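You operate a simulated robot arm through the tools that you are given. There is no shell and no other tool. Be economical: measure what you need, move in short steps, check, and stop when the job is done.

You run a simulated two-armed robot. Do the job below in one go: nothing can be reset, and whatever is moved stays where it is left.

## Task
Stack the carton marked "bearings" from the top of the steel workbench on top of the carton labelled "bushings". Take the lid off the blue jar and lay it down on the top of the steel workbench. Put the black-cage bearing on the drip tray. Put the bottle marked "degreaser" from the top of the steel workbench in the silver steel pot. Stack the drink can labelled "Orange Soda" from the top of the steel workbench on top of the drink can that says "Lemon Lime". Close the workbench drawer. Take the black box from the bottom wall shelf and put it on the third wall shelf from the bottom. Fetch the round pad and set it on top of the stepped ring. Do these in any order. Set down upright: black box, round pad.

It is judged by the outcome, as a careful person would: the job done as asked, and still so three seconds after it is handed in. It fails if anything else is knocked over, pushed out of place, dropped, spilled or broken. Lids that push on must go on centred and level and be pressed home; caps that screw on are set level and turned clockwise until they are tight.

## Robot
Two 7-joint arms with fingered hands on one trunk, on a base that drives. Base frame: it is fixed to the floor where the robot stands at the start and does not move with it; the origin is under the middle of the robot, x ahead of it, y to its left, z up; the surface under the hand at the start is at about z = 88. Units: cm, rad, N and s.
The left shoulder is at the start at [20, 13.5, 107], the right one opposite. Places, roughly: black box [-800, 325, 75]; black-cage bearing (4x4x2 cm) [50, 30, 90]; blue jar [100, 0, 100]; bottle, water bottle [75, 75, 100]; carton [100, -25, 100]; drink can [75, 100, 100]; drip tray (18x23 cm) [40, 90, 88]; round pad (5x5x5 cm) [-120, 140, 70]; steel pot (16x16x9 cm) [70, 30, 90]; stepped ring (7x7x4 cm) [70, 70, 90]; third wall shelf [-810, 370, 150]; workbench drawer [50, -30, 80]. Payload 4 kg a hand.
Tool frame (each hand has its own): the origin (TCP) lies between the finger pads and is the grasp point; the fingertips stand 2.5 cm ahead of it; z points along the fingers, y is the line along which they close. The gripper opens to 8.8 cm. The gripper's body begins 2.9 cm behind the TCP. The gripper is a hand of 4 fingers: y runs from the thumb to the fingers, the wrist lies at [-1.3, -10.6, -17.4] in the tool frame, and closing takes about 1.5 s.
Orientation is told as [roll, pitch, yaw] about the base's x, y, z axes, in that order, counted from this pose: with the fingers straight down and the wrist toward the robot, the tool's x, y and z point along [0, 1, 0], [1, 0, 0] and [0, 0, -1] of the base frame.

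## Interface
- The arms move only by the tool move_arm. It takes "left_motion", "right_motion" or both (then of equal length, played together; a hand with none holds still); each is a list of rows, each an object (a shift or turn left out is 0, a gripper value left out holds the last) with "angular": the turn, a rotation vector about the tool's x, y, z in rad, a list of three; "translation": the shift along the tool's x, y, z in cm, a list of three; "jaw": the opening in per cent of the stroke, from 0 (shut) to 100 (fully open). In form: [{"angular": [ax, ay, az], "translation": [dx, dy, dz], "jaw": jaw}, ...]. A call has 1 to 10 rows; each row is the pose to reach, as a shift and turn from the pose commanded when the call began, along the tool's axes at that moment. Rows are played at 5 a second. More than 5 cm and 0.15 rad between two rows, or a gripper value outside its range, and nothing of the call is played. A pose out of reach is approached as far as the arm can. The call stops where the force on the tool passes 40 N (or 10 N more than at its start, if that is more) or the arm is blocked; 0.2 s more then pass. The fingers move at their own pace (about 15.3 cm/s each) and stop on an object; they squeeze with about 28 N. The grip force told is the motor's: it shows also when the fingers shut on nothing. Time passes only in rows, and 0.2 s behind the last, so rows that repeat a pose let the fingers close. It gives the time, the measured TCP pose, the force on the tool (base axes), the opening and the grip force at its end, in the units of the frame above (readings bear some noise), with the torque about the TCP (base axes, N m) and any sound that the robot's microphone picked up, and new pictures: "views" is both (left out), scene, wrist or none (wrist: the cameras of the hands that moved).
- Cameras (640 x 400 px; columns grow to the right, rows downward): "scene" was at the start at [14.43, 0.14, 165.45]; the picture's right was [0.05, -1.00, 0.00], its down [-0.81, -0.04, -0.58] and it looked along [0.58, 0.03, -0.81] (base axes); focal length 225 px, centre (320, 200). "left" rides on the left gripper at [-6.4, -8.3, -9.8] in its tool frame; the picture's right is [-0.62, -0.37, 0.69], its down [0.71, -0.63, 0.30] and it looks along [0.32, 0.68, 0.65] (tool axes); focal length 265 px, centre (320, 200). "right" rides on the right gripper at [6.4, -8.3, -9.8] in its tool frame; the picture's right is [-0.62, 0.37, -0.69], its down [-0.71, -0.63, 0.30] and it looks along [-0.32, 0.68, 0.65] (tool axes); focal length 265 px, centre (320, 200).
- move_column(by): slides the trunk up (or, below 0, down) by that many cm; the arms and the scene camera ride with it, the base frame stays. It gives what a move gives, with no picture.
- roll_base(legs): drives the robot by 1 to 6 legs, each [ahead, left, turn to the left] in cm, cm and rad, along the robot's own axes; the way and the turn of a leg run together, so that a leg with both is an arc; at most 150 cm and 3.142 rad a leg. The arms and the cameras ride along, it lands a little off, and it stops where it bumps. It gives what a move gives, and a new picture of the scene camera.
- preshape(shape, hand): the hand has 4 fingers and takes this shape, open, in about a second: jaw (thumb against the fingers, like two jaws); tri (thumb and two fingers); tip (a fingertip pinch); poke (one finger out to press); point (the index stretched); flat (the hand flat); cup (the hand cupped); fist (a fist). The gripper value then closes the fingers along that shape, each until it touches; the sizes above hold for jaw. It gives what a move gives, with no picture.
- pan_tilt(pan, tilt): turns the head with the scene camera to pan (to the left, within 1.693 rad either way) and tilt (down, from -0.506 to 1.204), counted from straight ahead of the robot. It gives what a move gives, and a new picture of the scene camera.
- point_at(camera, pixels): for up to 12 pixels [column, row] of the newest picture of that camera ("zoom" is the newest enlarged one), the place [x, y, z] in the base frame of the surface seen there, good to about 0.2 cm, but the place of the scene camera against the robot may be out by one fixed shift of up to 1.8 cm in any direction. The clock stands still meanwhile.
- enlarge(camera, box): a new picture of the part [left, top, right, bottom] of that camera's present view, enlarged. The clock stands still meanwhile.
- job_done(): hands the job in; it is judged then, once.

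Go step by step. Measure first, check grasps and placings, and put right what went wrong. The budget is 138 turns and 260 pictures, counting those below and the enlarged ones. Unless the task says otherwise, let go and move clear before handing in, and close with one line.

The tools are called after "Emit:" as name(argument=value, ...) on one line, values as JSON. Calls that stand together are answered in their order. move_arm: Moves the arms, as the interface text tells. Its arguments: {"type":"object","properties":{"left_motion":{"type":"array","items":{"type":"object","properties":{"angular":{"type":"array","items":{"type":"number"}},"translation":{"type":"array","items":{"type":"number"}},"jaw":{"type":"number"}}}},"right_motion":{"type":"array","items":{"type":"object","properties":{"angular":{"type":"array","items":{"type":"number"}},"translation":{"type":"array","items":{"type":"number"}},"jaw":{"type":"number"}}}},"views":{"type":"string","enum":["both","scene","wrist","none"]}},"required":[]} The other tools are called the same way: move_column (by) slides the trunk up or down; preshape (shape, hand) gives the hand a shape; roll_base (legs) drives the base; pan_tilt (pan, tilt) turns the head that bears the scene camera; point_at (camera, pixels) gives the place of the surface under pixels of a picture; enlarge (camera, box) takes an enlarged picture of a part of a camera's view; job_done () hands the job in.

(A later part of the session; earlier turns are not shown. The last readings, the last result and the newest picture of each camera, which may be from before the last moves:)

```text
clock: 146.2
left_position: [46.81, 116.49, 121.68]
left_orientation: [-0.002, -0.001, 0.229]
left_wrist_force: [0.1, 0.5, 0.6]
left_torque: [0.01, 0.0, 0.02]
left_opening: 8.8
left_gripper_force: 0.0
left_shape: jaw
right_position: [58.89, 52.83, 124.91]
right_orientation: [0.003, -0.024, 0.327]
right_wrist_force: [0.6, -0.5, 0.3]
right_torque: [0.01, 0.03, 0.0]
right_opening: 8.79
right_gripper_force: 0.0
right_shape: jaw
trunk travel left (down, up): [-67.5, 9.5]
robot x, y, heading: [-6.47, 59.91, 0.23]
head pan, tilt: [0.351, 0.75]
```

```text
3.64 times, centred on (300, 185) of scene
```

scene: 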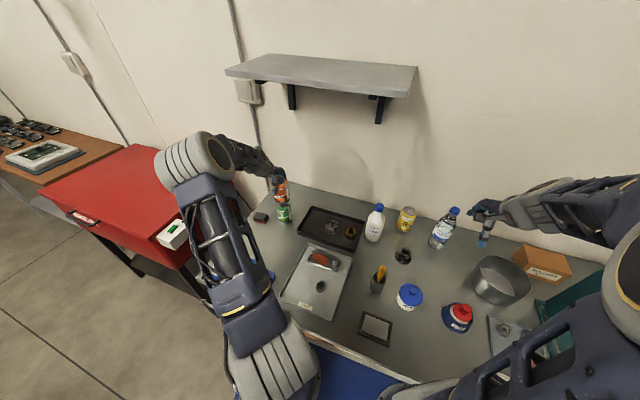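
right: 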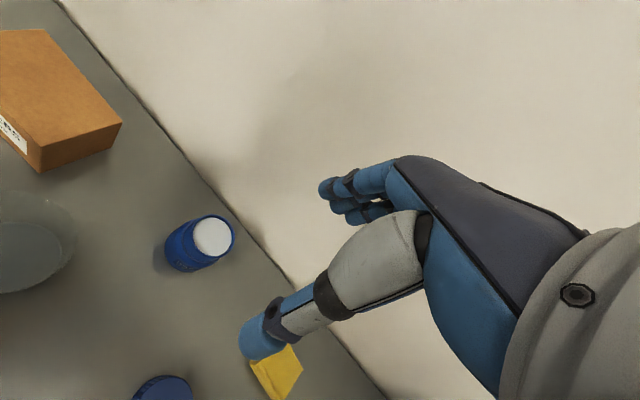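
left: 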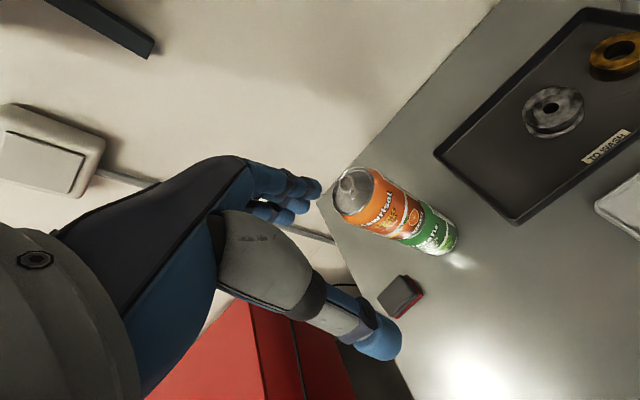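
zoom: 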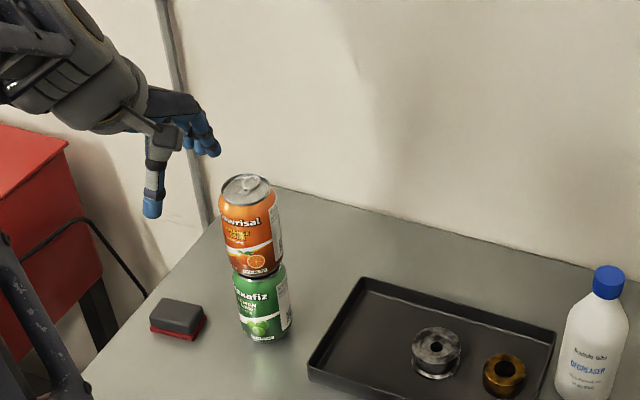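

Cans stacked. Next, the degreaser with the right hand: move it near the bottle and measure.

Emit:
move_arm(right_motion=[{"translation": [3.4, 2, 1.5]}, {"translation": [6.8, 4, 3]}, {"translation": [10.2, 6, 4.5]}, {"translation": [13.6, 8, 6]}, {"translation": [17, 10, 7.5]}, {"translation": [20.3, 12, 9]}])

Emit:
enlarge(camera="right", box=[120, 60, 440, 300])

```text
clock: 147.6
left_position: [46.62, 116.49, 121.52]
left_orientation: [0.001, -0.002, 0.229]
left_wrist_force: [-0.1, -0.1, -0.5]
left_torque: [0.0, 0.02, 0.0]
left_opening: 8.79
left_gripper_force: 0.1
left_shape: jaw
right_position: [63.78, 76.04, 116.52]
right_orientation: [0.0, -0.024, 0.327]
right_wrist_force: [0.1, -0.9, 0.4]
right_torque: [0.04, -0.03, 0.03]
right_opening: 8.78
right_gripper_force: 0.1
right_shape: jaw
trunk travel left (down, up): [-67.5, 9.5]
robot x, y, heading: [-6.93, 60.06, 0.231]
head pan, tilt: [0.351, 0.75]
```

scene: 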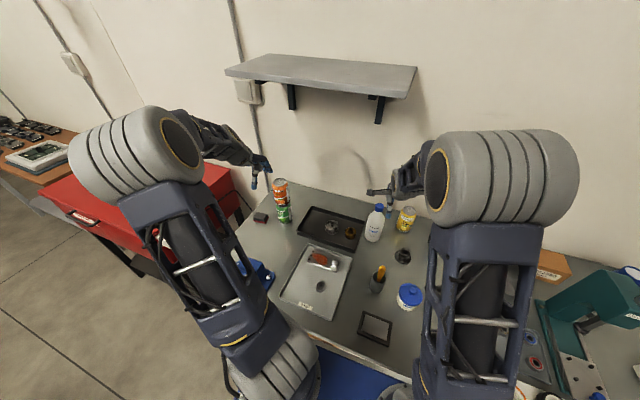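
right: 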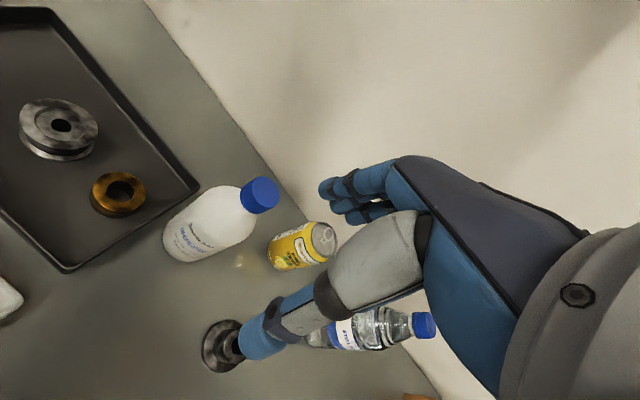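

```text
1.67 times, centred on (280, 180) of right
```

zoom: 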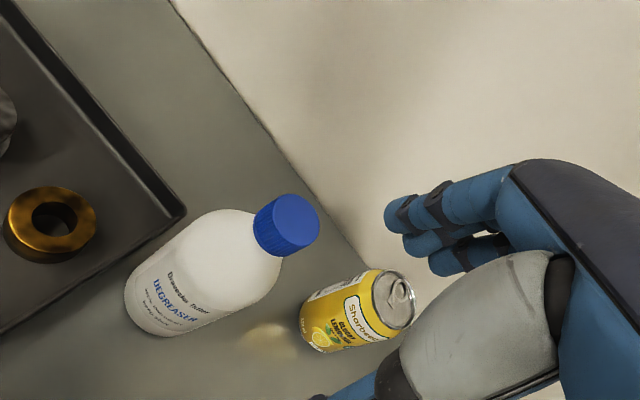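

Emit:
point_at(camera="zoom", pixels=[[298, 218], [280, 205], [312, 238], [298, 202], [290, 235], [262, 225], [268, 250], [380, 290], [400, 295], [330, 330], [215, 215], [265, 285]])

Emit:
point_at(camera="right", pixels=[[424, 325], [350, 335], [215, 345]])

```text
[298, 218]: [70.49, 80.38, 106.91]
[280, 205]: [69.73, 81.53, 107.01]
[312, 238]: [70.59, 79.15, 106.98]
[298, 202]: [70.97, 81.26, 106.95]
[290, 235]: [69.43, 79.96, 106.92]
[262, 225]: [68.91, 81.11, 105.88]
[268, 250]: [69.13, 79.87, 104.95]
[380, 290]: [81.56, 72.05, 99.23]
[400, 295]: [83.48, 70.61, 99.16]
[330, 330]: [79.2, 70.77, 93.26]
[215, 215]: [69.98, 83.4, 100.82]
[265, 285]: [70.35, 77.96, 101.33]
```

```text
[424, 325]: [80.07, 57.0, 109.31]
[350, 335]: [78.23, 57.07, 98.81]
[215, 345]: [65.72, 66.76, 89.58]
```

Cap centre ≈[70.3,80.45], top z 107. Centre above, lower to TCP z 106.3 and grip the cap.

Emit:
move_arm(right_motion=[{"translation": [1, 3.8, 0], "jaw": 75}, {"translation": [2.1, 7.5, 0]}, {"translation": [2.1, 7.5, 3]}, {"translation": [2.1, 7.5, 7]}, {"translation": [2.1, 7.5, 9.2]}, {"translation": [2.1, 7.5, 10.2]}, {"translation": [2.1, 7.5, 10.2]}], views="wrist")

```text
clock: 149.2
left_position: [46.57, 116.52, 121.72]
left_orientation: [0.001, -0.002, 0.231]
left_wrist_force: [0.4, 0.6, -0.9]
left_torque: [0.01, -0.03, -0.01]
left_opening: 8.82
left_gripper_force: 0.0
left_shape: jaw
right_position: [70.61, 80.48, 106.43]
right_orientation: [0.002, -0.025, 0.327]
right_wrist_force: [0.1, 0.0, 0.4]
right_torque: [-0.04, -0.01, 0.02]
right_opening: 6.63
right_gripper_force: 0.0
right_shape: jaw
trunk travel left (down, up): [-67.5, 9.5]
robot x, y, heading: [-6.76, 60.31, 0.232]
head pan, tilt: [0.351, 0.75]
```

right: 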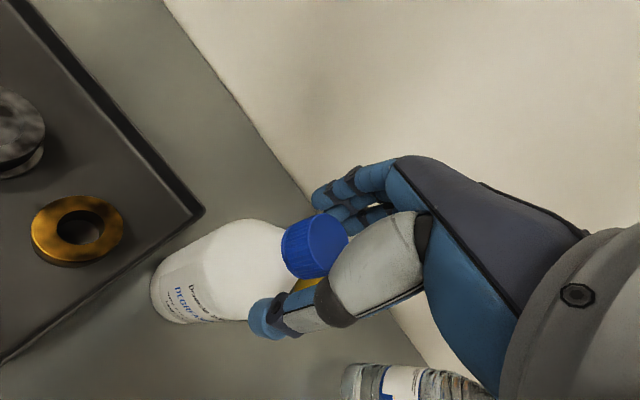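

Cap between the fingers. Close and lift.

Emit:
move_arm(right_motion=[{"jaw": 0}, {"jaw": 0}, {"jaw": 0}, {"jaw": 0}, {"jaw": 0}, {"translation": [0, 0, -2]}, {"translation": [0, 0, -5]}, {"translation": [0, -1, -9]}, {"translation": [0, -3, -12.5]}])

```text
clock: 151.2
left_position: [46.73, 116.55, 121.64]
left_orientation: [0.002, -0.002, 0.231]
left_wrist_force: [0.2, 0.3, -0.2]
left_torque: [-0.02, 0.01, 0.0]
left_opening: 8.79
left_gripper_force: 0.1
left_shape: jaw
right_position: [67.29, 79.25, 118.63]
right_orientation: [0.001, -0.022, 0.326]
right_wrist_force: [-0.4, 0.1, -4.1]
right_torque: [0.0, 0.05, 0.03]
right_opening: 1.9
right_gripper_force: 28.0
right_shape: jaw
trunk travel left (down, up): [-67.5, 9.5]
robot x, y, heading: [-6.77, 59.95, 0.23]
head pan, tilt: [0.351, 0.75]
```

scene: 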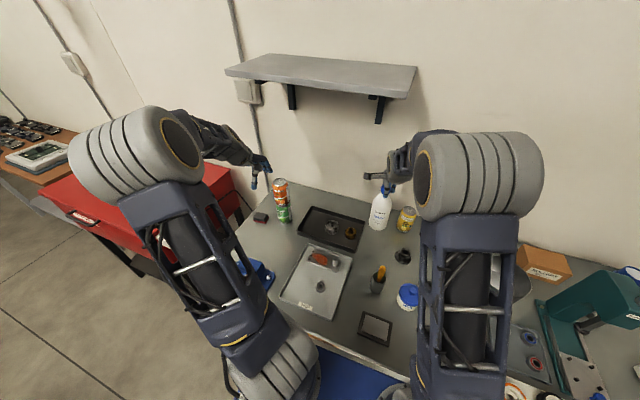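
right: 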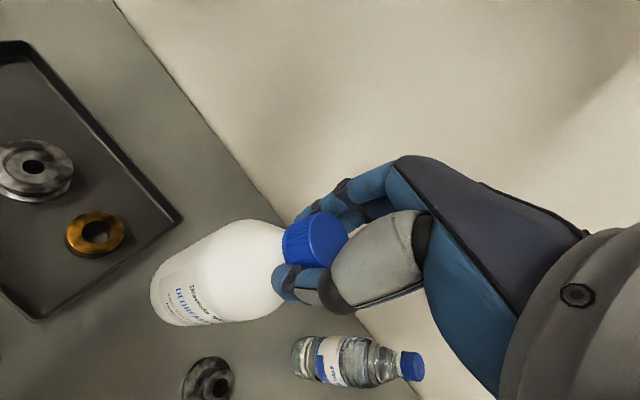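

Bottle lifted (0.4 kg, gripped at the neck). Carry it around in front of the water bottle toward the pot.

Emit:
move_arm(right_motion=[{"translation": [-3, -3, -1]}, {"translation": [-7, -5, -2.5]}, {"translation": [-11, -7.5, -2.5]}, {"translation": [-15, -9.5, -2.5]}, {"translation": [-19, -11.5, -2.5]}, {"translation": [-23, -12.8, -2.5]}, {"translation": [-27, -13.5, -2.5]}, {"translation": [-30, -13.5, -2.5]}], views="wrist")

Emit:
enlarge(camera="right", box=[0, 0, 640, 400])

```text
clock: 153.0
left_position: [46.76, 116.54, 121.63]
left_orientation: [0.0, -0.002, 0.23]
left_wrist_force: [-0.6, -0.5, 1.0]
left_torque: [-0.03, 0.05, -0.01]
left_opening: 8.8
left_gripper_force: 0.0
left_shape: jaw
right_position: [64.16, 46.7, 120.93]
right_orientation: [0.003, -0.024, 0.331]
right_wrist_force: [-0.4, -1.1, -3.3]
right_torque: [-0.03, -0.03, 0.0]
right_opening: 1.85
right_gripper_force: 28.0
right_shape: jaw
trunk travel left (down, up): [-67.5, 9.5]
robot x, y, heading: [-6.38, 59.95, 0.234]
head pan, tilt: [0.351, 0.75]
```

right: 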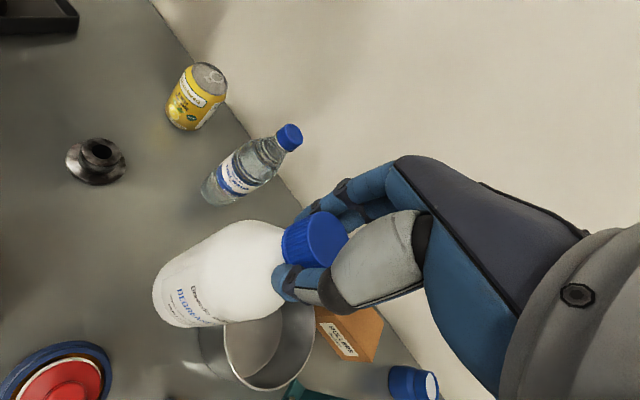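

```text
1.00 times, centred on (320, 200) of right (not enlarged: the box is as wide or as high as the picture)
```

zoom: 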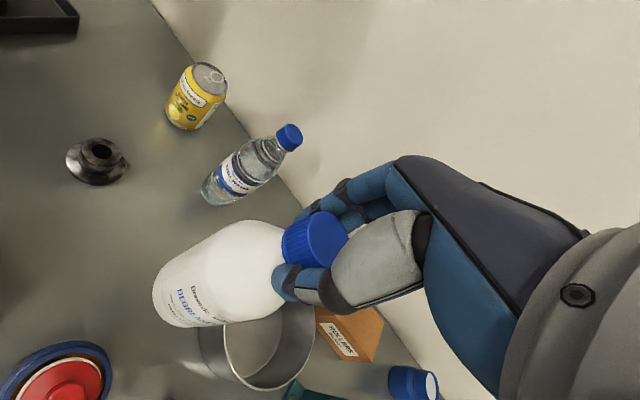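

Pot rim is visible around (225..315, 305..390). Measure rim points and floor.

Emit:
point_at(camera="right", pixels=[[225, 345], [238, 378], [262, 389], [290, 378], [308, 350], [313, 325], [260, 345], [280, 340], [230, 365], [304, 365]])

```text
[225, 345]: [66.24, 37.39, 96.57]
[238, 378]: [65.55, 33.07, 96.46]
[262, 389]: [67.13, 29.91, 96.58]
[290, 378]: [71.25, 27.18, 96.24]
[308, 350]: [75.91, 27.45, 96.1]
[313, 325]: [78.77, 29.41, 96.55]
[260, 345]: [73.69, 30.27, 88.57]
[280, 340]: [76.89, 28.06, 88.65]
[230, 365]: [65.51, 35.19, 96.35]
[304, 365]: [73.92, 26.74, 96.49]
```

Pot centre ≈[73.3,34.7], rim z 96.5, floor 88.6. Move above the centre, then lower into the pot.

Emit:
move_arm(right_motion=[{"translation": [-3.6, 1.2, 0]}, {"translation": [-7.2, 2.4, 0]}, {"translation": [-10.8, 3.5, 0]}, {"translation": [-14.3, 4.7, 0]}, {"translation": [-14.3, 4.7, 1]}, {"translation": [-14.3, 4.7, 1]}])

```text
clock: 154.4
left_position: [46.65, 116.61, 121.66]
left_orientation: [-0.002, 0.0, 0.231]
left_wrist_force: [-1.3, 0.5, -1.0]
left_torque: [-0.03, -0.01, 0.0]
left_opening: 8.78
left_gripper_force: 0.1
left_shape: jaw
right_position: [73.21, 34.7, 119.92]
right_orientation: [0.0, -0.024, 0.328]
right_wrist_force: [-0.3, 1.1, -4.1]
right_torque: [-0.01, -0.03, -0.01]
right_opening: 1.83
right_gripper_force: 27.9
right_shape: jaw
trunk travel left (down, up): [-67.5, 9.5]
robot x, y, heading: [-6.87, 60.24, 0.231]
head pan, tilt: [0.351, 0.75]
```

scene: 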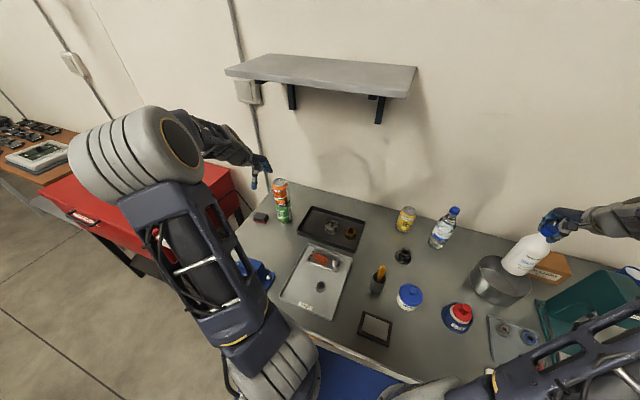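
right: 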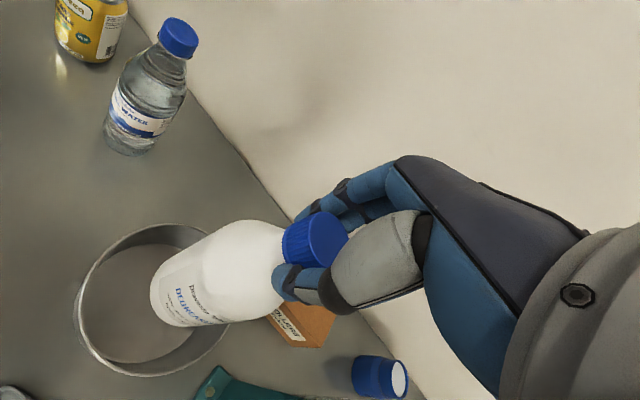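

Aligned over the pot. Lower it.

Emit:
move_arm(right_motion=[{"translation": [0, 0, 4]}, {"translation": [0, 0, 8]}, {"translation": [0, 0, 11]}, {"translation": [0, 0, 12]}, {"translation": [0, 0, 12.6]}, {"translation": [0, 0, 13]}, {"translation": [0, 0, 13.3]}], views="wrist")

```text
clock: 156.0
left_position: [46.62, 116.53, 121.58]
left_orientation: [0.001, -0.001, 0.232]
left_wrist_force: [-0.5, -0.4, -0.6]
left_torque: [-0.02, -0.02, 0.01]
left_opening: 8.79
left_gripper_force: 0.1
left_shape: jaw
right_position: [73.54, 34.72, 106.83]
right_orientation: [0.0, -0.026, 0.328]
right_wrist_force: [-0.9, 0.0, 7.3]
right_torque: [0.0, 0.05, -0.01]
right_opening: 1.89
right_gripper_force: 28.4
right_shape: jaw
trunk travel left (down, up): [-67.5, 9.5]
robot x, y, heading: [-7.27, 60.36, 0.23]
head pan, tilt: [0.351, 0.75]
```

right: 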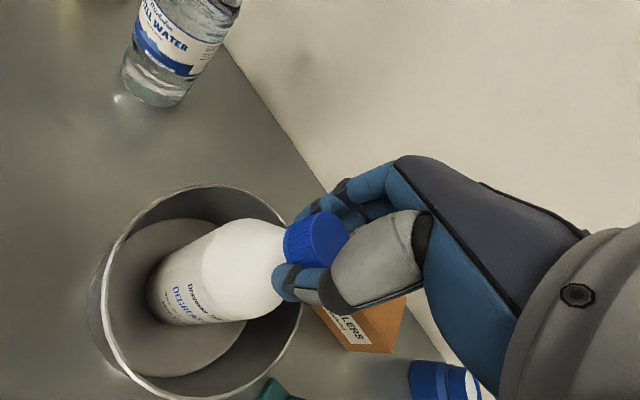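

Standing on the pot floor (11 N change). Release and rise.

Emit:
move_arm(right_motion=[{"translation": [0, 0, -0.1]}, {"translation": [0, 0, -0.1], "jaw": 50}, {"translation": [0, 0, -0.1], "jaw": 75}, {"translation": [0, 0, -0.1]}, {"translation": [0, 0, -2.5]}, {"translation": [0, 0, -6]}, {"translation": [0, 0, -10]}, {"translation": [0, -3, -13]}, {"translation": [0, -7, -16]}, {"translation": [0, -11, -19]}], views="both")

```text
clock: 158.2
left_position: [46.71, 116.54, 121.6]
left_orientation: [-0.001, -0.001, 0.231]
left_wrist_force: [1.0, 0.4, 0.1]
left_torque: [0.01, 0.0, -0.01]
left_opening: 8.81
left_gripper_force: 0.1
left_shape: jaw
right_position: [62.59, 31.3, 125.47]
right_orientation: [0.002, -0.024, 0.33]
right_wrist_force: [0.7, -0.2, 0.2]
right_torque: [-0.02, 0.02, 0.03]
right_opening: 6.6
right_gripper_force: 0.1
right_shape: jaw
trunk travel left (down, up): [-67.5, 9.5]
robot x, y, heading: [-6.66, 59.98, 0.232]
head pan, tilt: [0.351, 0.75]
```

scene: 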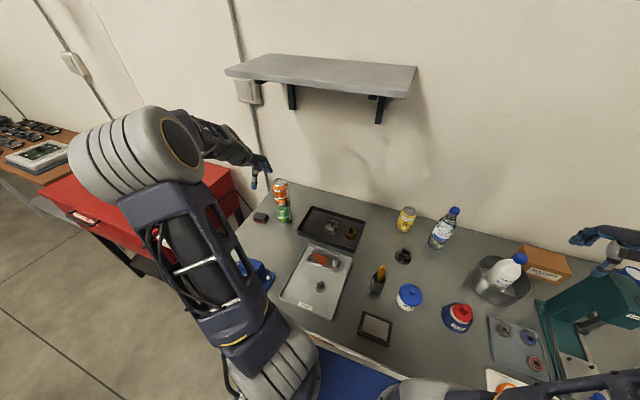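
right: 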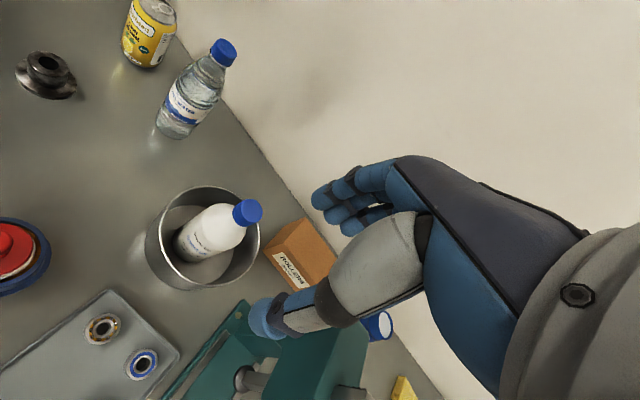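

Degreaser stands in the pot. Now the round pad: look left/back to find it.

Emit:
pan_tilt(pan=1.69, tilt=0.6)

```text
clock: 159.7
left_position: [46.66, 116.55, 121.66]
left_orientation: [0.002, 0.0, 0.228]
left_wrist_force: [0.8, -0.7, -0.2]
left_torque: [-0.03, 0.02, -0.02]
left_opening: 8.79
left_gripper_force: 0.0
left_shape: jaw
right_position: [62.73, 31.29, 125.52]
right_orientation: [0.001, -0.024, 0.327]
right_wrist_force: [-0.9, 0.3, 0.0]
right_torque: [0.01, -0.01, 0.01]
right_opening: 6.56
right_gripper_force: 0.0
right_shape: jaw
trunk travel left (down, up): [-67.5, 9.5]
robot x, y, heading: [-6.77, 60.08, 0.234]
head pan, tilt: [1.689, 0.6]
```

scene: 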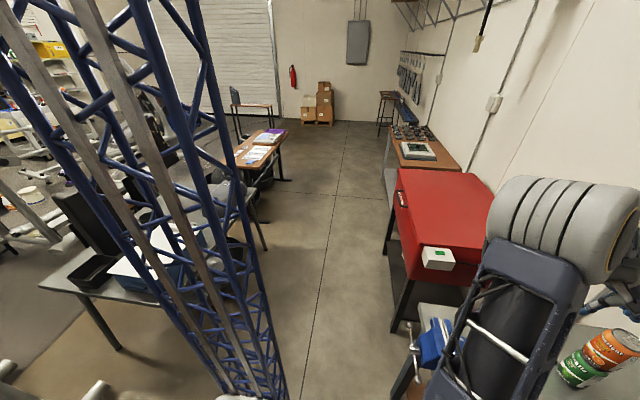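

Emit:
point_at(camera="scene", pixels=[[60, 285], [95, 280], [160, 305], [265, 245], [120, 350], [340, 300], [400, 320]])

Emit:
enlarge(camera="scene", box=[30, 140, 290, 370])

```text
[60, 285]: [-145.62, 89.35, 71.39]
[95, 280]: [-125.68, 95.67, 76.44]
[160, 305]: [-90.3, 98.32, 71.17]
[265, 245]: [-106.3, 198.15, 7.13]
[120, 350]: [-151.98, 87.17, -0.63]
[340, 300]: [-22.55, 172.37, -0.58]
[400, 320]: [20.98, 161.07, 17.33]
```

```text
1.74 times, centred on (160, 255) of scene
```

zoom: 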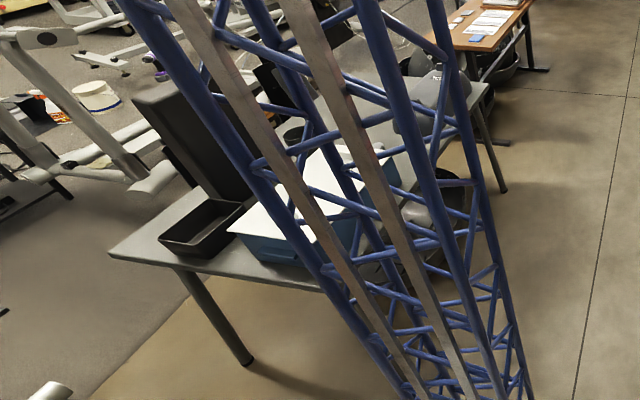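

Pad table: top z≈71, x≈-145…-90, y≈88…200. Tuck both arms, raise the trunk, back off, shift left and turn round to face it.

Emit:
move_arm(left_motion=[{"translation": [-4.4, -1.2, 0]}, {"translation": [-8.8, -2.4, 0]}, {"translation": [-13.2, -3.6, 0]}, {"translation": [-17.6, -4.8, 0]}, {"translation": [-22, -6, 0]}], right_motion=[{"translation": [4.8, -0.1, 0]}, {"translation": [9.6, -0.2, 0]}, {"translation": [14.4, -0.3, 0]}, {"translation": [19.2, -0.4, 0]}, {"translation": [24, -0.6, 0]}], views="none")

Emit:
move_column(by=9)

Emit:
roll_base(legs=[[-18, 0, 0], [0, 65, 0], [0, 0, 1.45]])

```text
clock: 160.9
left_position: [45.99, 93.64, 121.52]
left_orientation: [-0.003, -0.002, 0.231]
left_wrist_force: [-0.1, -0.2, 0.2]
left_torque: [0.01, 0.01, 0.02]
left_opening: 8.79
left_gripper_force: 0.0
left_shape: jaw
right_position: [54.4, 53.75, 125.43]
right_orientation: [0.002, -0.023, 0.327]
right_wrist_force: [0.5, -0.4, -0.5]
right_torque: [0.0, 0.04, 0.01]
right_opening: 6.56
right_gripper_force: 0.1
right_shape: jaw
trunk travel left (down, up): [-67.5, 9.5]
robot x, y, heading: [-6.73, 59.56, 0.234]
head pan, tilt: [1.689, 0.6]
```

```text
clock: 162.2
left_position: [46.05, 93.77, 130.57]
left_orientation: [0.0, -0.003, 0.229]
left_wrist_force: [-0.1, 0.6, -0.6]
left_torque: [0.04, 0.0, -0.02]
left_opening: 8.79
left_gripper_force: 0.0
left_shape: jaw
right_position: [54.29, 53.86, 134.74]
right_orientation: [0.003, -0.025, 0.33]
right_wrist_force: [0.0, -0.3, -0.2]
right_torque: [0.0, -0.02, 0.0]
right_opening: 6.58
right_gripper_force: 0.0
right_shape: jaw
trunk travel left (down, up): [-76.5, 0.5]
robot x, y, heading: [-6.81, 60.04, 0.23]
head pan, tilt: [1.689, 0.6]
```

```text
clock: 170.5
left_position: [-65.89, 176.15, 130.6]
left_orientation: [0.0, 0.0, 1.669]
left_wrist_force: [-0.1, 1.3, 0.1]
left_torque: [0.03, -0.03, -0.05]
left_opening: 8.76
left_gripper_force: 0.0
left_shape: jaw
right_position: [-25.21, 179.2, 134.61]
right_orientation: [0.002, -0.024, 1.768]
right_wrist_force: [-0.5, 0.1, 0.2]
right_torque: [0.02, 0.01, 0.01]
right_opening: 6.57
right_gripper_force: 0.1
right_shape: jaw
trunk travel left (down, up): [-76.5, 0.5]
robot x, y, heading: [-39.31, 119.08, 1.666]
head pan, tilt: [1.689, 0.6]
```

scene: 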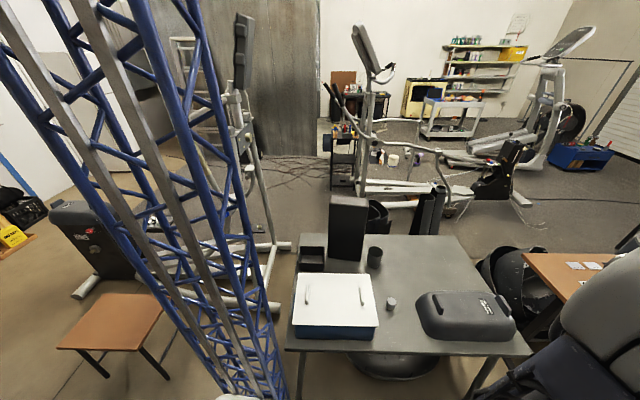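

The small pad is at (391,303) on the table. Measure it.

Emit:
point_at(camera="scene", pixels=[[391, 298], [391, 306], [340, 350], [460, 355], [360, 345], [470, 320], [350, 300], [345, 215], [110, 310]])

Emit:
enlarge(camera="scene", box=[280, 240, 540, 390])

```text
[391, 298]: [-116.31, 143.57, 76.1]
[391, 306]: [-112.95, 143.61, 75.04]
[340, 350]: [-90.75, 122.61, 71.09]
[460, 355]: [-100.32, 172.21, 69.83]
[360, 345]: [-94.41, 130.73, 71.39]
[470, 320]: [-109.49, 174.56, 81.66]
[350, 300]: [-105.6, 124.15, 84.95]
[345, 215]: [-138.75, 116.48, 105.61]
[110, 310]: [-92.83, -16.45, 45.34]
```

```text
2.46 times, centred on (410, 315) of scene
```

zoom: 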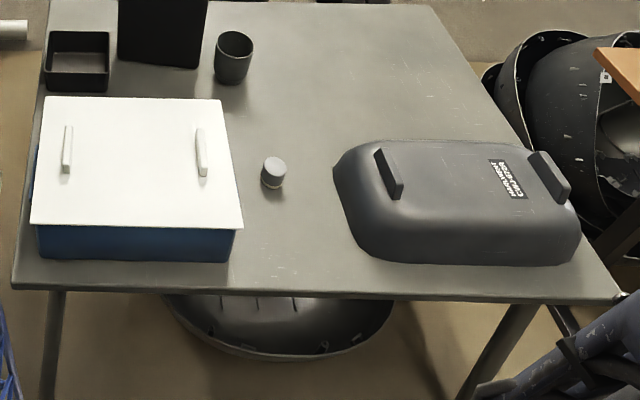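

Emit:
point_at(camera="zoom", pixels=[[240, 225], [222, 105], [338, 180], [350, 225], [380, 140], [273, 160], [273, 180], [263, 172], [284, 172], [300, 280]])

Emit:
roll_base(legs=[[0, 0, 1.47]])

```text
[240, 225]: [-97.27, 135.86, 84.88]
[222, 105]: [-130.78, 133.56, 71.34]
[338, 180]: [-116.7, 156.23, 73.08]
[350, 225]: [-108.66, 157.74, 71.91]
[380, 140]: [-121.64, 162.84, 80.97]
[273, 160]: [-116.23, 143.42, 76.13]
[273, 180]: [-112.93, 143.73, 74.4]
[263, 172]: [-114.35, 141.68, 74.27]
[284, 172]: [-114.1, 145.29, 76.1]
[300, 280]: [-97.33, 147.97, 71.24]
```

```text
clock: 174.4
left_position: [-98.5, 98.69, 130.62]
left_orientation: [0.0, -0.001, 3.139]
left_wrist_force: [0.7, -0.7, -0.6]
left_torque: [0.02, 0.02, 0.0]
left_opening: 8.78
left_gripper_force: 0.0
left_shape: jaw
right_position: [-97.41, 139.52, 134.6]
right_orientation: [0.002, -0.025, -3.046]
right_wrist_force: [0.3, -0.8, 0.1]
right_torque: [-0.01, 0.01, -0.01]
right_opening: 6.58
right_gripper_force: 0.1
right_shape: jaw
trunk travel left (down, up): [-76.5, 0.5]
robot x, y, heading: [-39.56, 119.3, 3.141]
head pan, tilt: [1.689, 0.6]
```

scene: 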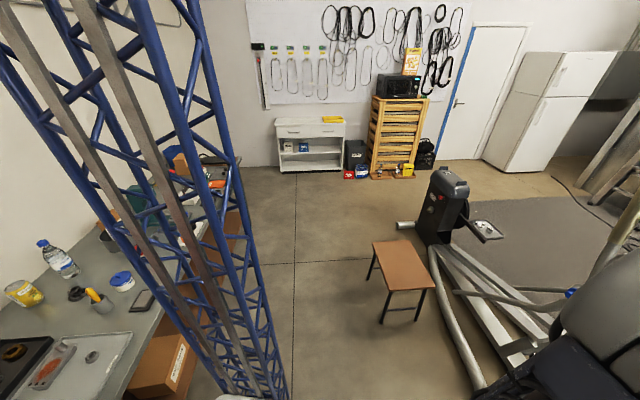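

Pad centre ≈[-114.5,143.5], top z 76; box lid edge at y≈135.5 (z 85). Use the left hand (camera on the free side): shift the base so the pad is on its left, and lower the trunk.

Emit:
roll_base(legs=[[0, -38, 0]])

Emit:
move_column(by=-23)

Emit:
enlarge(camera="left", box=[0, 0, 640, 400])

```text
clock: 176.9
left_position: [-98.31, 136.51, 130.62]
left_orientation: [0.001, -0.001, -3.14]
left_wrist_force: [0.9, -0.3, 0.5]
left_torque: [-0.02, 0.02, -0.02]
left_opening: 8.8
left_gripper_force: 0.0
left_shape: jaw
right_position: [-97.46, 177.39, 134.67]
right_orientation: [0.003, -0.024, -3.042]
right_wrist_force: [-0.5, 0.0, -0.1]
right_torque: [0.02, -0.02, 0.0]
right_opening: 6.55
right_gripper_force: 0.0
right_shape: jaw
trunk travel left (down, up): [-76.5, 0.5]
robot x, y, heading: [-39.37, 157.27, -3.139]
head pan, tilt: [1.689, 0.6]
```

scene: 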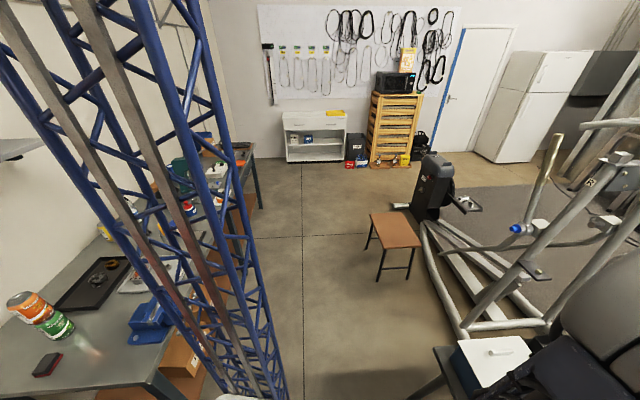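

```text
clock: 179.3
left_position: [-98.36, 136.51, 107.61]
left_orientation: [0.0, -0.002, -3.139]
left_wrist_force: [-0.8, 0.3, -0.2]
left_torque: [0.01, -0.04, 0.0]
left_opening: 8.77
left_gripper_force: 0.1
left_shape: jaw
right_position: [-97.48, 177.33, 111.67]
right_orientation: [0.003, -0.023, -3.043]
right_wrist_force: [-0.5, 0.7, 0.8]
right_torque: [-0.01, 0.0, 0.01]
right_opening: 6.58
right_gripper_force: 0.1
right_shape: jaw
trunk travel left (down, up): [-53.5, 23.5]
robot x, y, heading: [-39.16, 157.02, -3.14]
head pan, tilt: [1.689, 0.6]
```

```text
1.00 times, centred on (320, 200) of left (not enlarged: the box is as wide or as high as the picture)
```

zoom: 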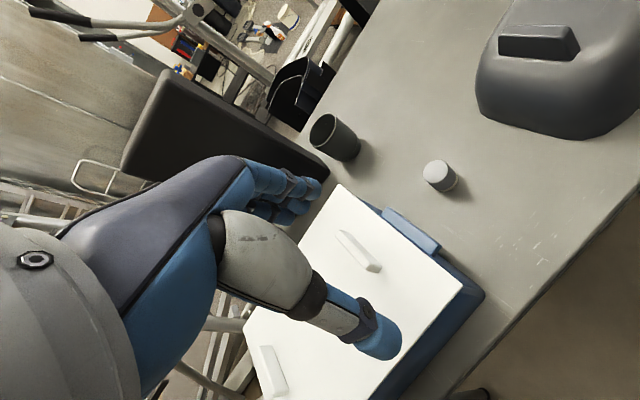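

Emit:
point_at(camera="zoom", pixels=[[437, 171], [424, 171], [450, 171], [437, 161], [437, 182], [440, 190], [408, 228], [470, 240]])

```text
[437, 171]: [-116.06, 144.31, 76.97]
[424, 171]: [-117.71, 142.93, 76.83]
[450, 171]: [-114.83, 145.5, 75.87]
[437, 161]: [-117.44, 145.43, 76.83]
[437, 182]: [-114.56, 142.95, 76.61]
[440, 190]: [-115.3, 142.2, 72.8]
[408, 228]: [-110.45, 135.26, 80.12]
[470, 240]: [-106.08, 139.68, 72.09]
```

Pad centre ≈[-116.1,144.2], top z 76.8. Move over and down around it.

Emit:
move_arm(left_motion=[{"translation": [-1.54, 3.55, 2], "jaw": 80}, {"translation": [-3.08, 7.1, 4]}, {"translation": [-4.62, 10.65, 6]}, {"translation": [-6.16, 14.2, 8]}, {"translation": [-7.7, 17.74, 10]}, {"translation": [-7.7, 17.74, 14.5]}, {"translation": [-7.7, 17.74, 19]}, {"translation": [-7.7, 17.74, 22.5]}, {"translation": [-7.7, 17.74, 25.5]}, {"translation": [-7.7, 17.74, 25.5]}], views="wrist")

```text
clock: 181.5
left_position: [-115.98, 144.15, 81.98]
left_orientation: [0.0, -0.002, -3.14]
left_wrist_force: [0.0, 0.7, -0.2]
left_torque: [0.03, 0.0, 0.02]
left_opening: 7.05
left_gripper_force: 0.1
left_shape: jaw
right_position: [-97.58, 177.34, 111.71]
right_orientation: [0.002, -0.024, -3.042]
right_wrist_force: [-0.3, 0.2, -0.2]
right_torque: [-0.02, 0.0, 0.0]
right_opening: 6.58
right_gripper_force: 0.1
right_shape: jaw
trunk travel left (down, up): [-53.5, 23.5]
robot x, y, heading: [-39.5, 157.55, -3.135]
head pan, tilt: [1.689, 0.6]
```

left: 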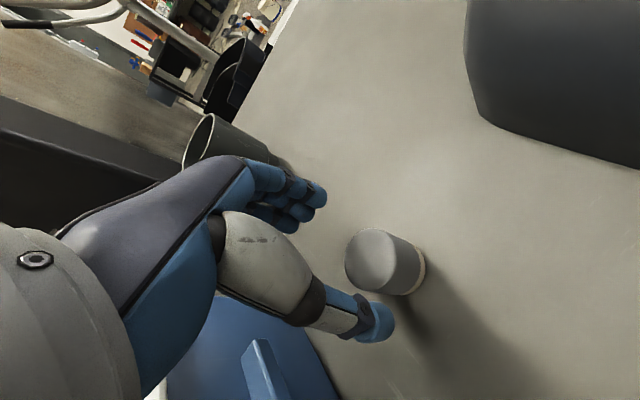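

Centred. Lower 6.5, close, and lift.

Emit:
move_arm(left_motion=[{"translation": [0, 0, 3]}, {"translation": [0, 0, 5.5]}, {"translation": [0, 0, 6.5]}, {"translation": [0, 0, 6.5], "jaw": 0}, {"translation": [0, 0, 6.5]}, {"translation": [0, 0, 6.5]}, {"translation": [0, 0, 6.5]}, {"translation": [0, 0, 4]}, {"translation": [0, 0, 0]}, {"translation": [0, 0, -5]}], views="wrist")

```text
clock: 183.7
left_position: [-116.09, 144.33, 87.14]
left_orientation: [0.001, -0.002, -3.139]
left_wrist_force: [-0.5, 0.0, -1.3]
left_torque: [-0.01, -0.01, -0.01]
left_opening: 3.58
left_gripper_force: 28.0
left_shape: jaw
right_position: [-97.51, 177.41, 111.72]
right_orientation: [0.001, -0.024, -3.043]
right_wrist_force: [-0.6, -0.4, 0.7]
right_torque: [0.0, -0.01, 0.03]
right_opening: 6.6
right_gripper_force: 0.1
right_shape: jaw
trunk travel left (down, up): [-53.5, 23.5]
robot x, y, heading: [-39.62, 157.29, -3.144]
head pan, tilt: [1.689, 0.6]
```

left: 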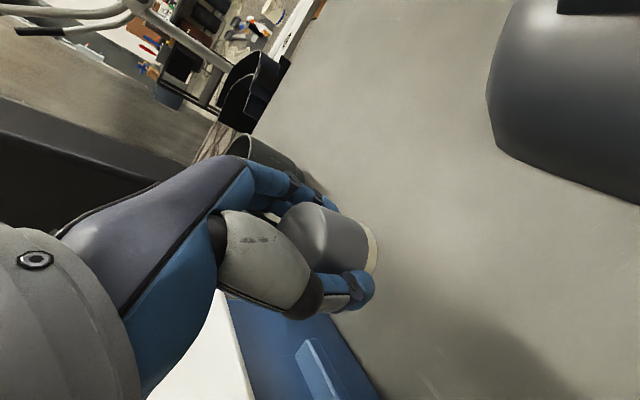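

Pad held. Lift clear, raise the trunk, and drive back to the bench.

Emit:
move_arm(left_motion=[{"translation": [0, 0, -5]}, {"translation": [0, 0, -10]}, {"translation": [0, 0, -15]}, {"translation": [0, -3, -18]}, {"translation": [0, -7, -20]}, {"translation": [0, -12, -20]}], views="none")

Emit:
move_column(by=23)

Emit:
pan_tilt(pan=0, tilt=0.8)

Emit:
roll_base(legs=[[0, 110, 0], [0, 0, -2.91], [20, -21, 0]])

```text
clock: 185.1
left_position: [-104.07, 144.2, 106.98]
left_orientation: [-0.001, 0.0, -3.14]
left_wrist_force: [-1.6, 0.1, -0.6]
left_torque: [-0.01, 0.01, 0.0]
left_opening: 3.56
left_gripper_force: 27.8
left_shape: jaw
right_position: [-97.68, 177.44, 111.63]
right_orientation: [0.002, -0.024, -3.042]
right_wrist_force: [-0.1, 0.7, 0.7]
right_torque: [-0.01, -0.02, -0.01]
right_opening: 6.59
right_gripper_force: 0.1
right_shape: jaw
trunk travel left (down, up): [-53.5, 23.5]
robot x, y, heading: [-39.22, 156.98, -3.139]
head pan, tilt: [1.689, 0.6]
```

```text
clock: 187.5
left_position: [-104.05, 144.13, 130.15]
left_orientation: [-0.001, -0.002, -3.141]
left_wrist_force: [-0.4, 0.0, 0.0]
left_torque: [-0.01, -0.02, 0.0]
left_opening: 3.56
left_gripper_force: 28.1
left_shape: jaw
right_position: [-97.5, 177.32, 134.64]
right_orientation: [0.001, -0.025, -3.042]
right_wrist_force: [0.2, 0.0, 0.2]
right_torque: [0.04, 0.03, 0.02]
right_opening: 6.59
right_gripper_force: 0.2
right_shape: jaw
trunk travel left (down, up): [-76.5, 0.5]
robot x, y, heading: [-39.38, 157.4, -3.134]
head pan, tilt: [1.689, 0.6]
```

```text
clock: 189.2
left_position: [-104.18, 144.16, 130.06]
left_orientation: [0.002, -0.002, -3.14]
left_wrist_force: [0.6, -0.2, -0.4]
left_torque: [0.01, 0.01, -0.02]
left_opening: 3.55
left_gripper_force: 27.6
left_shape: jaw
right_position: [-97.5, 177.41, 134.61]
right_orientation: [0.001, -0.025, -3.041]
right_wrist_force: [-0.4, -0.2, 0.5]
right_torque: [0.03, -0.01, 0.01]
right_opening: 6.57
right_gripper_force: 0.0
right_shape: jaw
trunk travel left (down, up): [-76.5, 0.5]
robot x, y, heading: [-39.32, 157.47, -3.14]
head pan, tilt: [0.0, 0.799]
```

scene: 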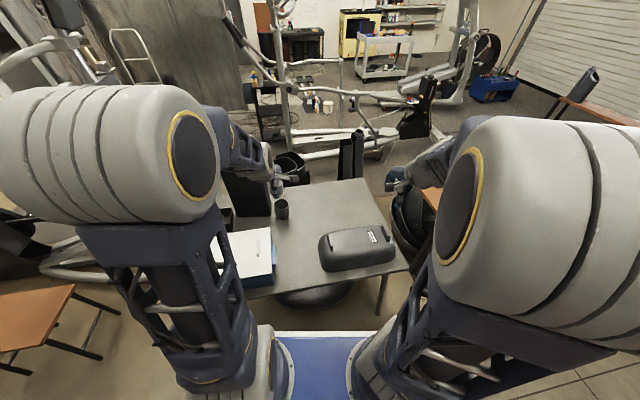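

```text
clock: 203.2
left_position: [44.5, 60.94, 130.13]
left_orientation: [0.0, 0.0, 0.233]
left_wrist_force: [0.3, -0.6, 0.0]
left_torque: [-0.02, 0.01, 0.01]
left_opening: 3.48
left_gripper_force: 28.5
left_shape: jaw
right_position: [45.74, 27.04, 134.65]
right_orientation: [0.002, -0.024, 0.332]
right_wrist_force: [0.8, -0.8, -0.4]
right_torque: [-0.01, 0.02, 0.0]
right_opening: 6.59
right_gripper_force: 0.1
right_shape: jaw
trunk travel left (down, up): [-76.5, 0.5]
robot x, y, heading: [-15.71, 32.99, 0.23]
head pan, tilt: [0.0, 0.799]
```

scene: 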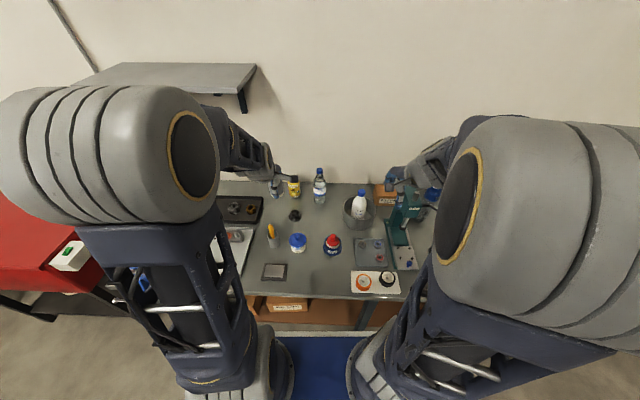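

Back at the bench, the stepped ring is at (294,215). Lower the trunk and bring the pad near to measure the ring.

Emit:
move_column(by=-9)

Emit:
move_arm(left_motion=[{"translation": [-0.2, 3.4, 2]}, {"translation": [-0.4, 6.8, 4]}, {"translation": [-0.6, 10.2, 6]}, {"translation": [-0.8, 13.6, 8]}, {"translation": [-1.1, 17, 10]}, {"translation": [-1.1, 17, 13]}, {"translation": [-1.1, 17, 13]}], views="wrist")

Emit:
enlarge(camera="left", box=[300, 160, 500, 320])

```text
clock: 204.4
left_position: [44.54, 60.86, 121.24]
left_orientation: [-0.001, -0.002, 0.235]
left_wrist_force: [0.3, -0.3, -0.4]
left_torque: [0.0, 0.02, 0.01]
left_opening: 3.49
left_gripper_force: 27.6
left_shape: jaw
right_position: [45.8, 26.97, 125.65]
right_orientation: [0.001, -0.025, 0.331]
right_wrist_force: [0.2, 0.1, -0.1]
right_torque: [-0.01, -0.02, 0.02]
right_opening: 6.58
right_gripper_force: 0.0
right_shape: jaw
trunk travel left (down, up): [-67.5, 9.5]
robot x, y, heading: [-15.54, 33.14, 0.239]
head pan, tilt: [0.0, 0.799]
```

```text
clock: 206.0
left_position: [61.55, 63.7, 108.32]
left_orientation: [0.001, -0.001, 0.234]
left_wrist_force: [0.0, -0.1, 0.5]
left_torque: [-0.05, 0.05, -0.01]
left_opening: 3.46
left_gripper_force: 28.0
left_shape: jaw
right_position: [45.65, 27.04, 125.68]
right_orientation: [0.003, -0.024, 0.332]
right_wrist_force: [0.4, 0.4, 0.0]
right_torque: [-0.02, -0.01, 0.0]
right_opening: 6.6
right_gripper_force: 0.0
right_shape: jaw
trunk travel left (down, up): [-67.5, 9.5]
robot x, y, heading: [-15.54, 33.2, 0.236]
head pan, tilt: [0.0, 0.799]
```

left: 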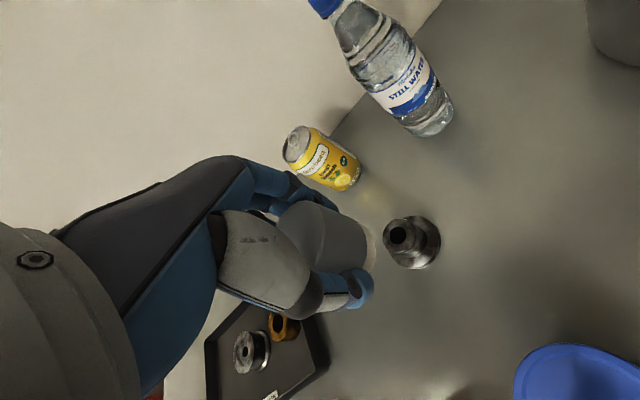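

```text
2.50 times, centred on (400, 240) of left
```

zoom: 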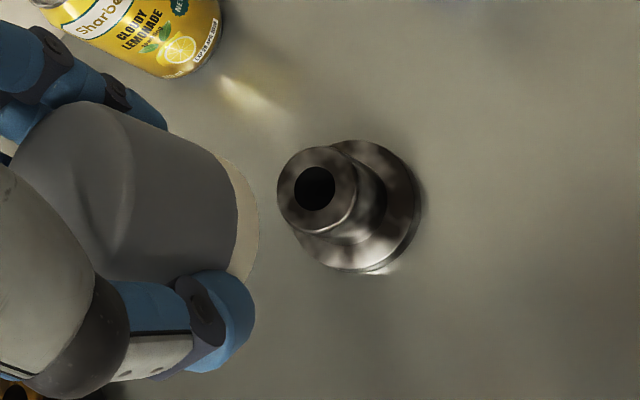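

Emit:
point_at(camera="zoom", pixels=[[282, 190], [351, 190], [316, 152], [316, 226], [292, 163], [342, 215], [340, 165], [292, 215], [250, 200], [230, 280]])

```text
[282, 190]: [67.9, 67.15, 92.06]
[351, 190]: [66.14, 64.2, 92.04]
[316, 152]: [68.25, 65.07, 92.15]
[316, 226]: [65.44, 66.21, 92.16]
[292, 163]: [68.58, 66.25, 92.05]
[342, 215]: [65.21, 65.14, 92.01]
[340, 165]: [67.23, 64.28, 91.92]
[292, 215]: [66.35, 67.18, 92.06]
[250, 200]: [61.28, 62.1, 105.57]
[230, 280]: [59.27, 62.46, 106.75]
```

Ring top centre ≈[66.9,65.7], z 92.1. Move the pad over it and lower gently.

Emit:
move_arm(left_motion=[{"translation": [0.35, 2.8, 2]}, {"translation": [0.7, 5.67, 4]}, {"translation": [0.7, 5.67, 7]}, {"translation": [0.7, 5.67, 9.5]}, {"translation": [0.7, 5.67, 10.5]}, {"translation": [0.7, 5.67, 10.5]}], views="wrist")

Emit:
enlarge(camera="left", box=[260, 180, 440, 320])

```text
clock: 207.4
left_position: [66.71, 65.68, 97.55]
left_orientation: [0.001, -0.003, 0.231]
left_wrist_force: [0.4, 0.1, -0.8]
left_torque: [-0.03, -0.01, 0.0]
left_opening: 3.47
left_gripper_force: 28.8
left_shape: jaw
right_position: [45.62, 26.97, 125.65]
right_orientation: [0.003, -0.024, 0.332]
right_wrist_force: [-0.3, 0.4, -0.2]
right_torque: [-0.02, 0.01, 0.0]
right_opening: 6.6
right_gripper_force: 0.1
right_shape: jaw
trunk travel left (down, up): [-67.5, 9.5]
robot x, y, heading: [-15.28, 32.78, 0.231]
head pan, tilt: [0.0, 0.799]
```

left: 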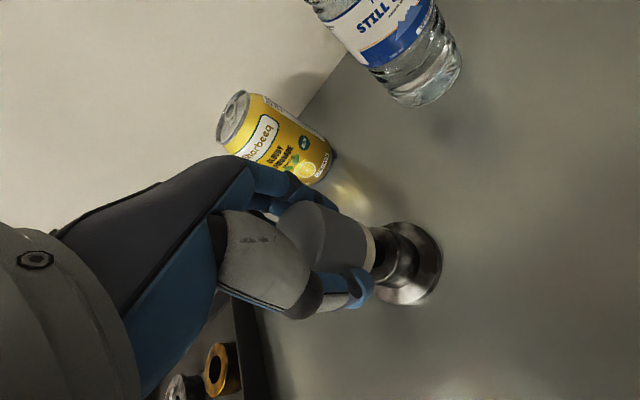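

```text
2.86 times, centred on (350, 250) of left
```

zoom: 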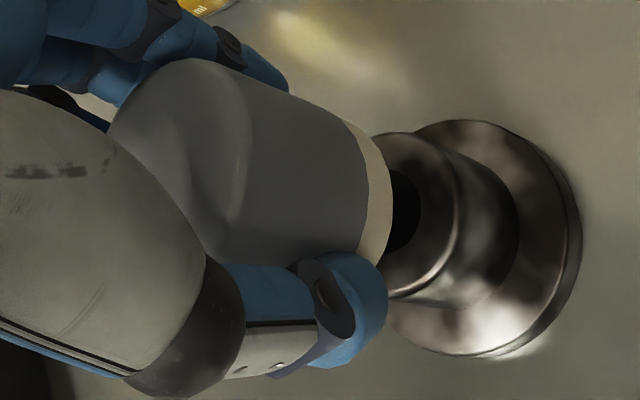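

Alignment looks right. Lower to contact.

Emit:
move_arm(left_motion=[{"translation": [0, 0.15, 0.6]}, {"translation": [0, 0.15, 1]}, {"translation": [0, 0.15, 1.3]}, {"translation": [0, 0.15, 1.5]}, {"translation": [0, 0.15, 1.7]}], views="wrist")

```text
clock: 208.6
left_position: [66.87, 65.83, 96.01]
left_orientation: [0.001, -0.001, 0.234]
left_wrist_force: [-0.3, 0.4, -0.5]
left_torque: [0.03, 0.03, -0.01]
left_opening: 3.48
left_gripper_force: 27.9
left_shape: jaw
right_position: [45.79, 26.97, 125.65]
right_orientation: [0.001, -0.025, 0.332]
right_wrist_force: [-0.2, -0.7, -0.7]
right_torque: [-0.01, 0.0, -0.03]
right_opening: 6.59
right_gripper_force: 0.1
right_shape: jaw
trunk travel left (down, up): [-67.5, 9.5]
robot x, y, heading: [-15.36, 33.5, 0.232]
head pan, tilt: [0.0, 0.799]
```

left: 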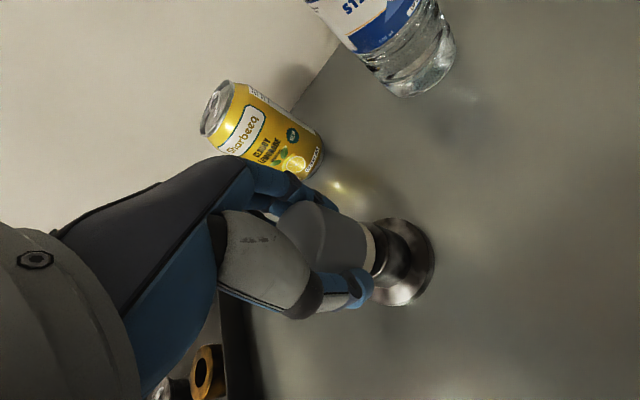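

No contact yet; continue down in small steps.

Emit:
move_arm(left_motion=[{"translation": [0, 0, 0.2]}, {"translation": [0, 0, 0.4]}, {"translation": [0, 0, 0.6]}, {"translation": [0, 0, 0.8]}, {"translation": [0, 0, 0.8]}], views="wrist")

Emit:
enlarge(camera="left", box=[260, 180, 460, 320])

```text
clock: 209.8
left_position: [66.98, 65.75, 95.36]
left_orientation: [0.0, -0.005, 0.233]
left_wrist_force: [-1.3, 0.5, 10.4]
left_torque: [0.03, -0.04, 0.03]
left_opening: 3.5
left_gripper_force: 27.9
left_shape: jaw
right_position: [45.74, 26.94, 125.73]
right_orientation: [0.001, -0.025, 0.33]
right_wrist_force: [0.8, 0.5, 0.0]
right_torque: [0.01, 0.01, -0.02]
right_opening: 6.58
right_gripper_force: 0.1
right_shape: jaw
trunk travel left (down, up): [-67.5, 9.5]
robot x, y, heading: [-15.41, 32.97, 0.236]
head pan, tilt: [0.0, 0.799]
```

left: 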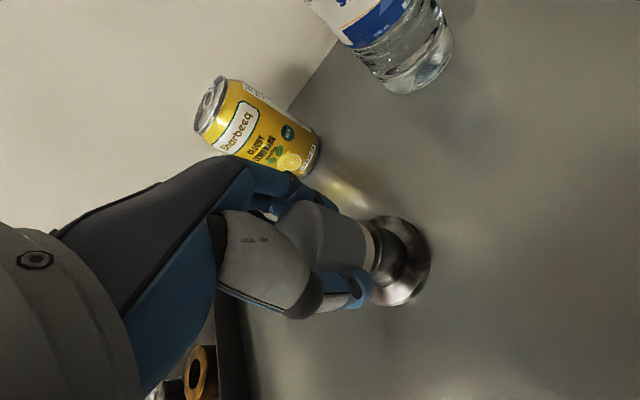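

```text
2.86 times, centred on (360, 250) of left
```

zoom: 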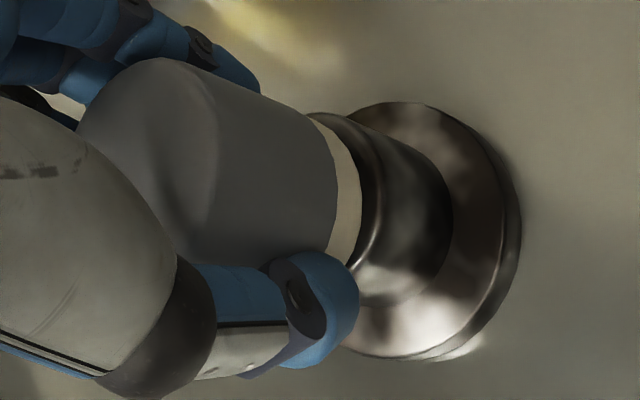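

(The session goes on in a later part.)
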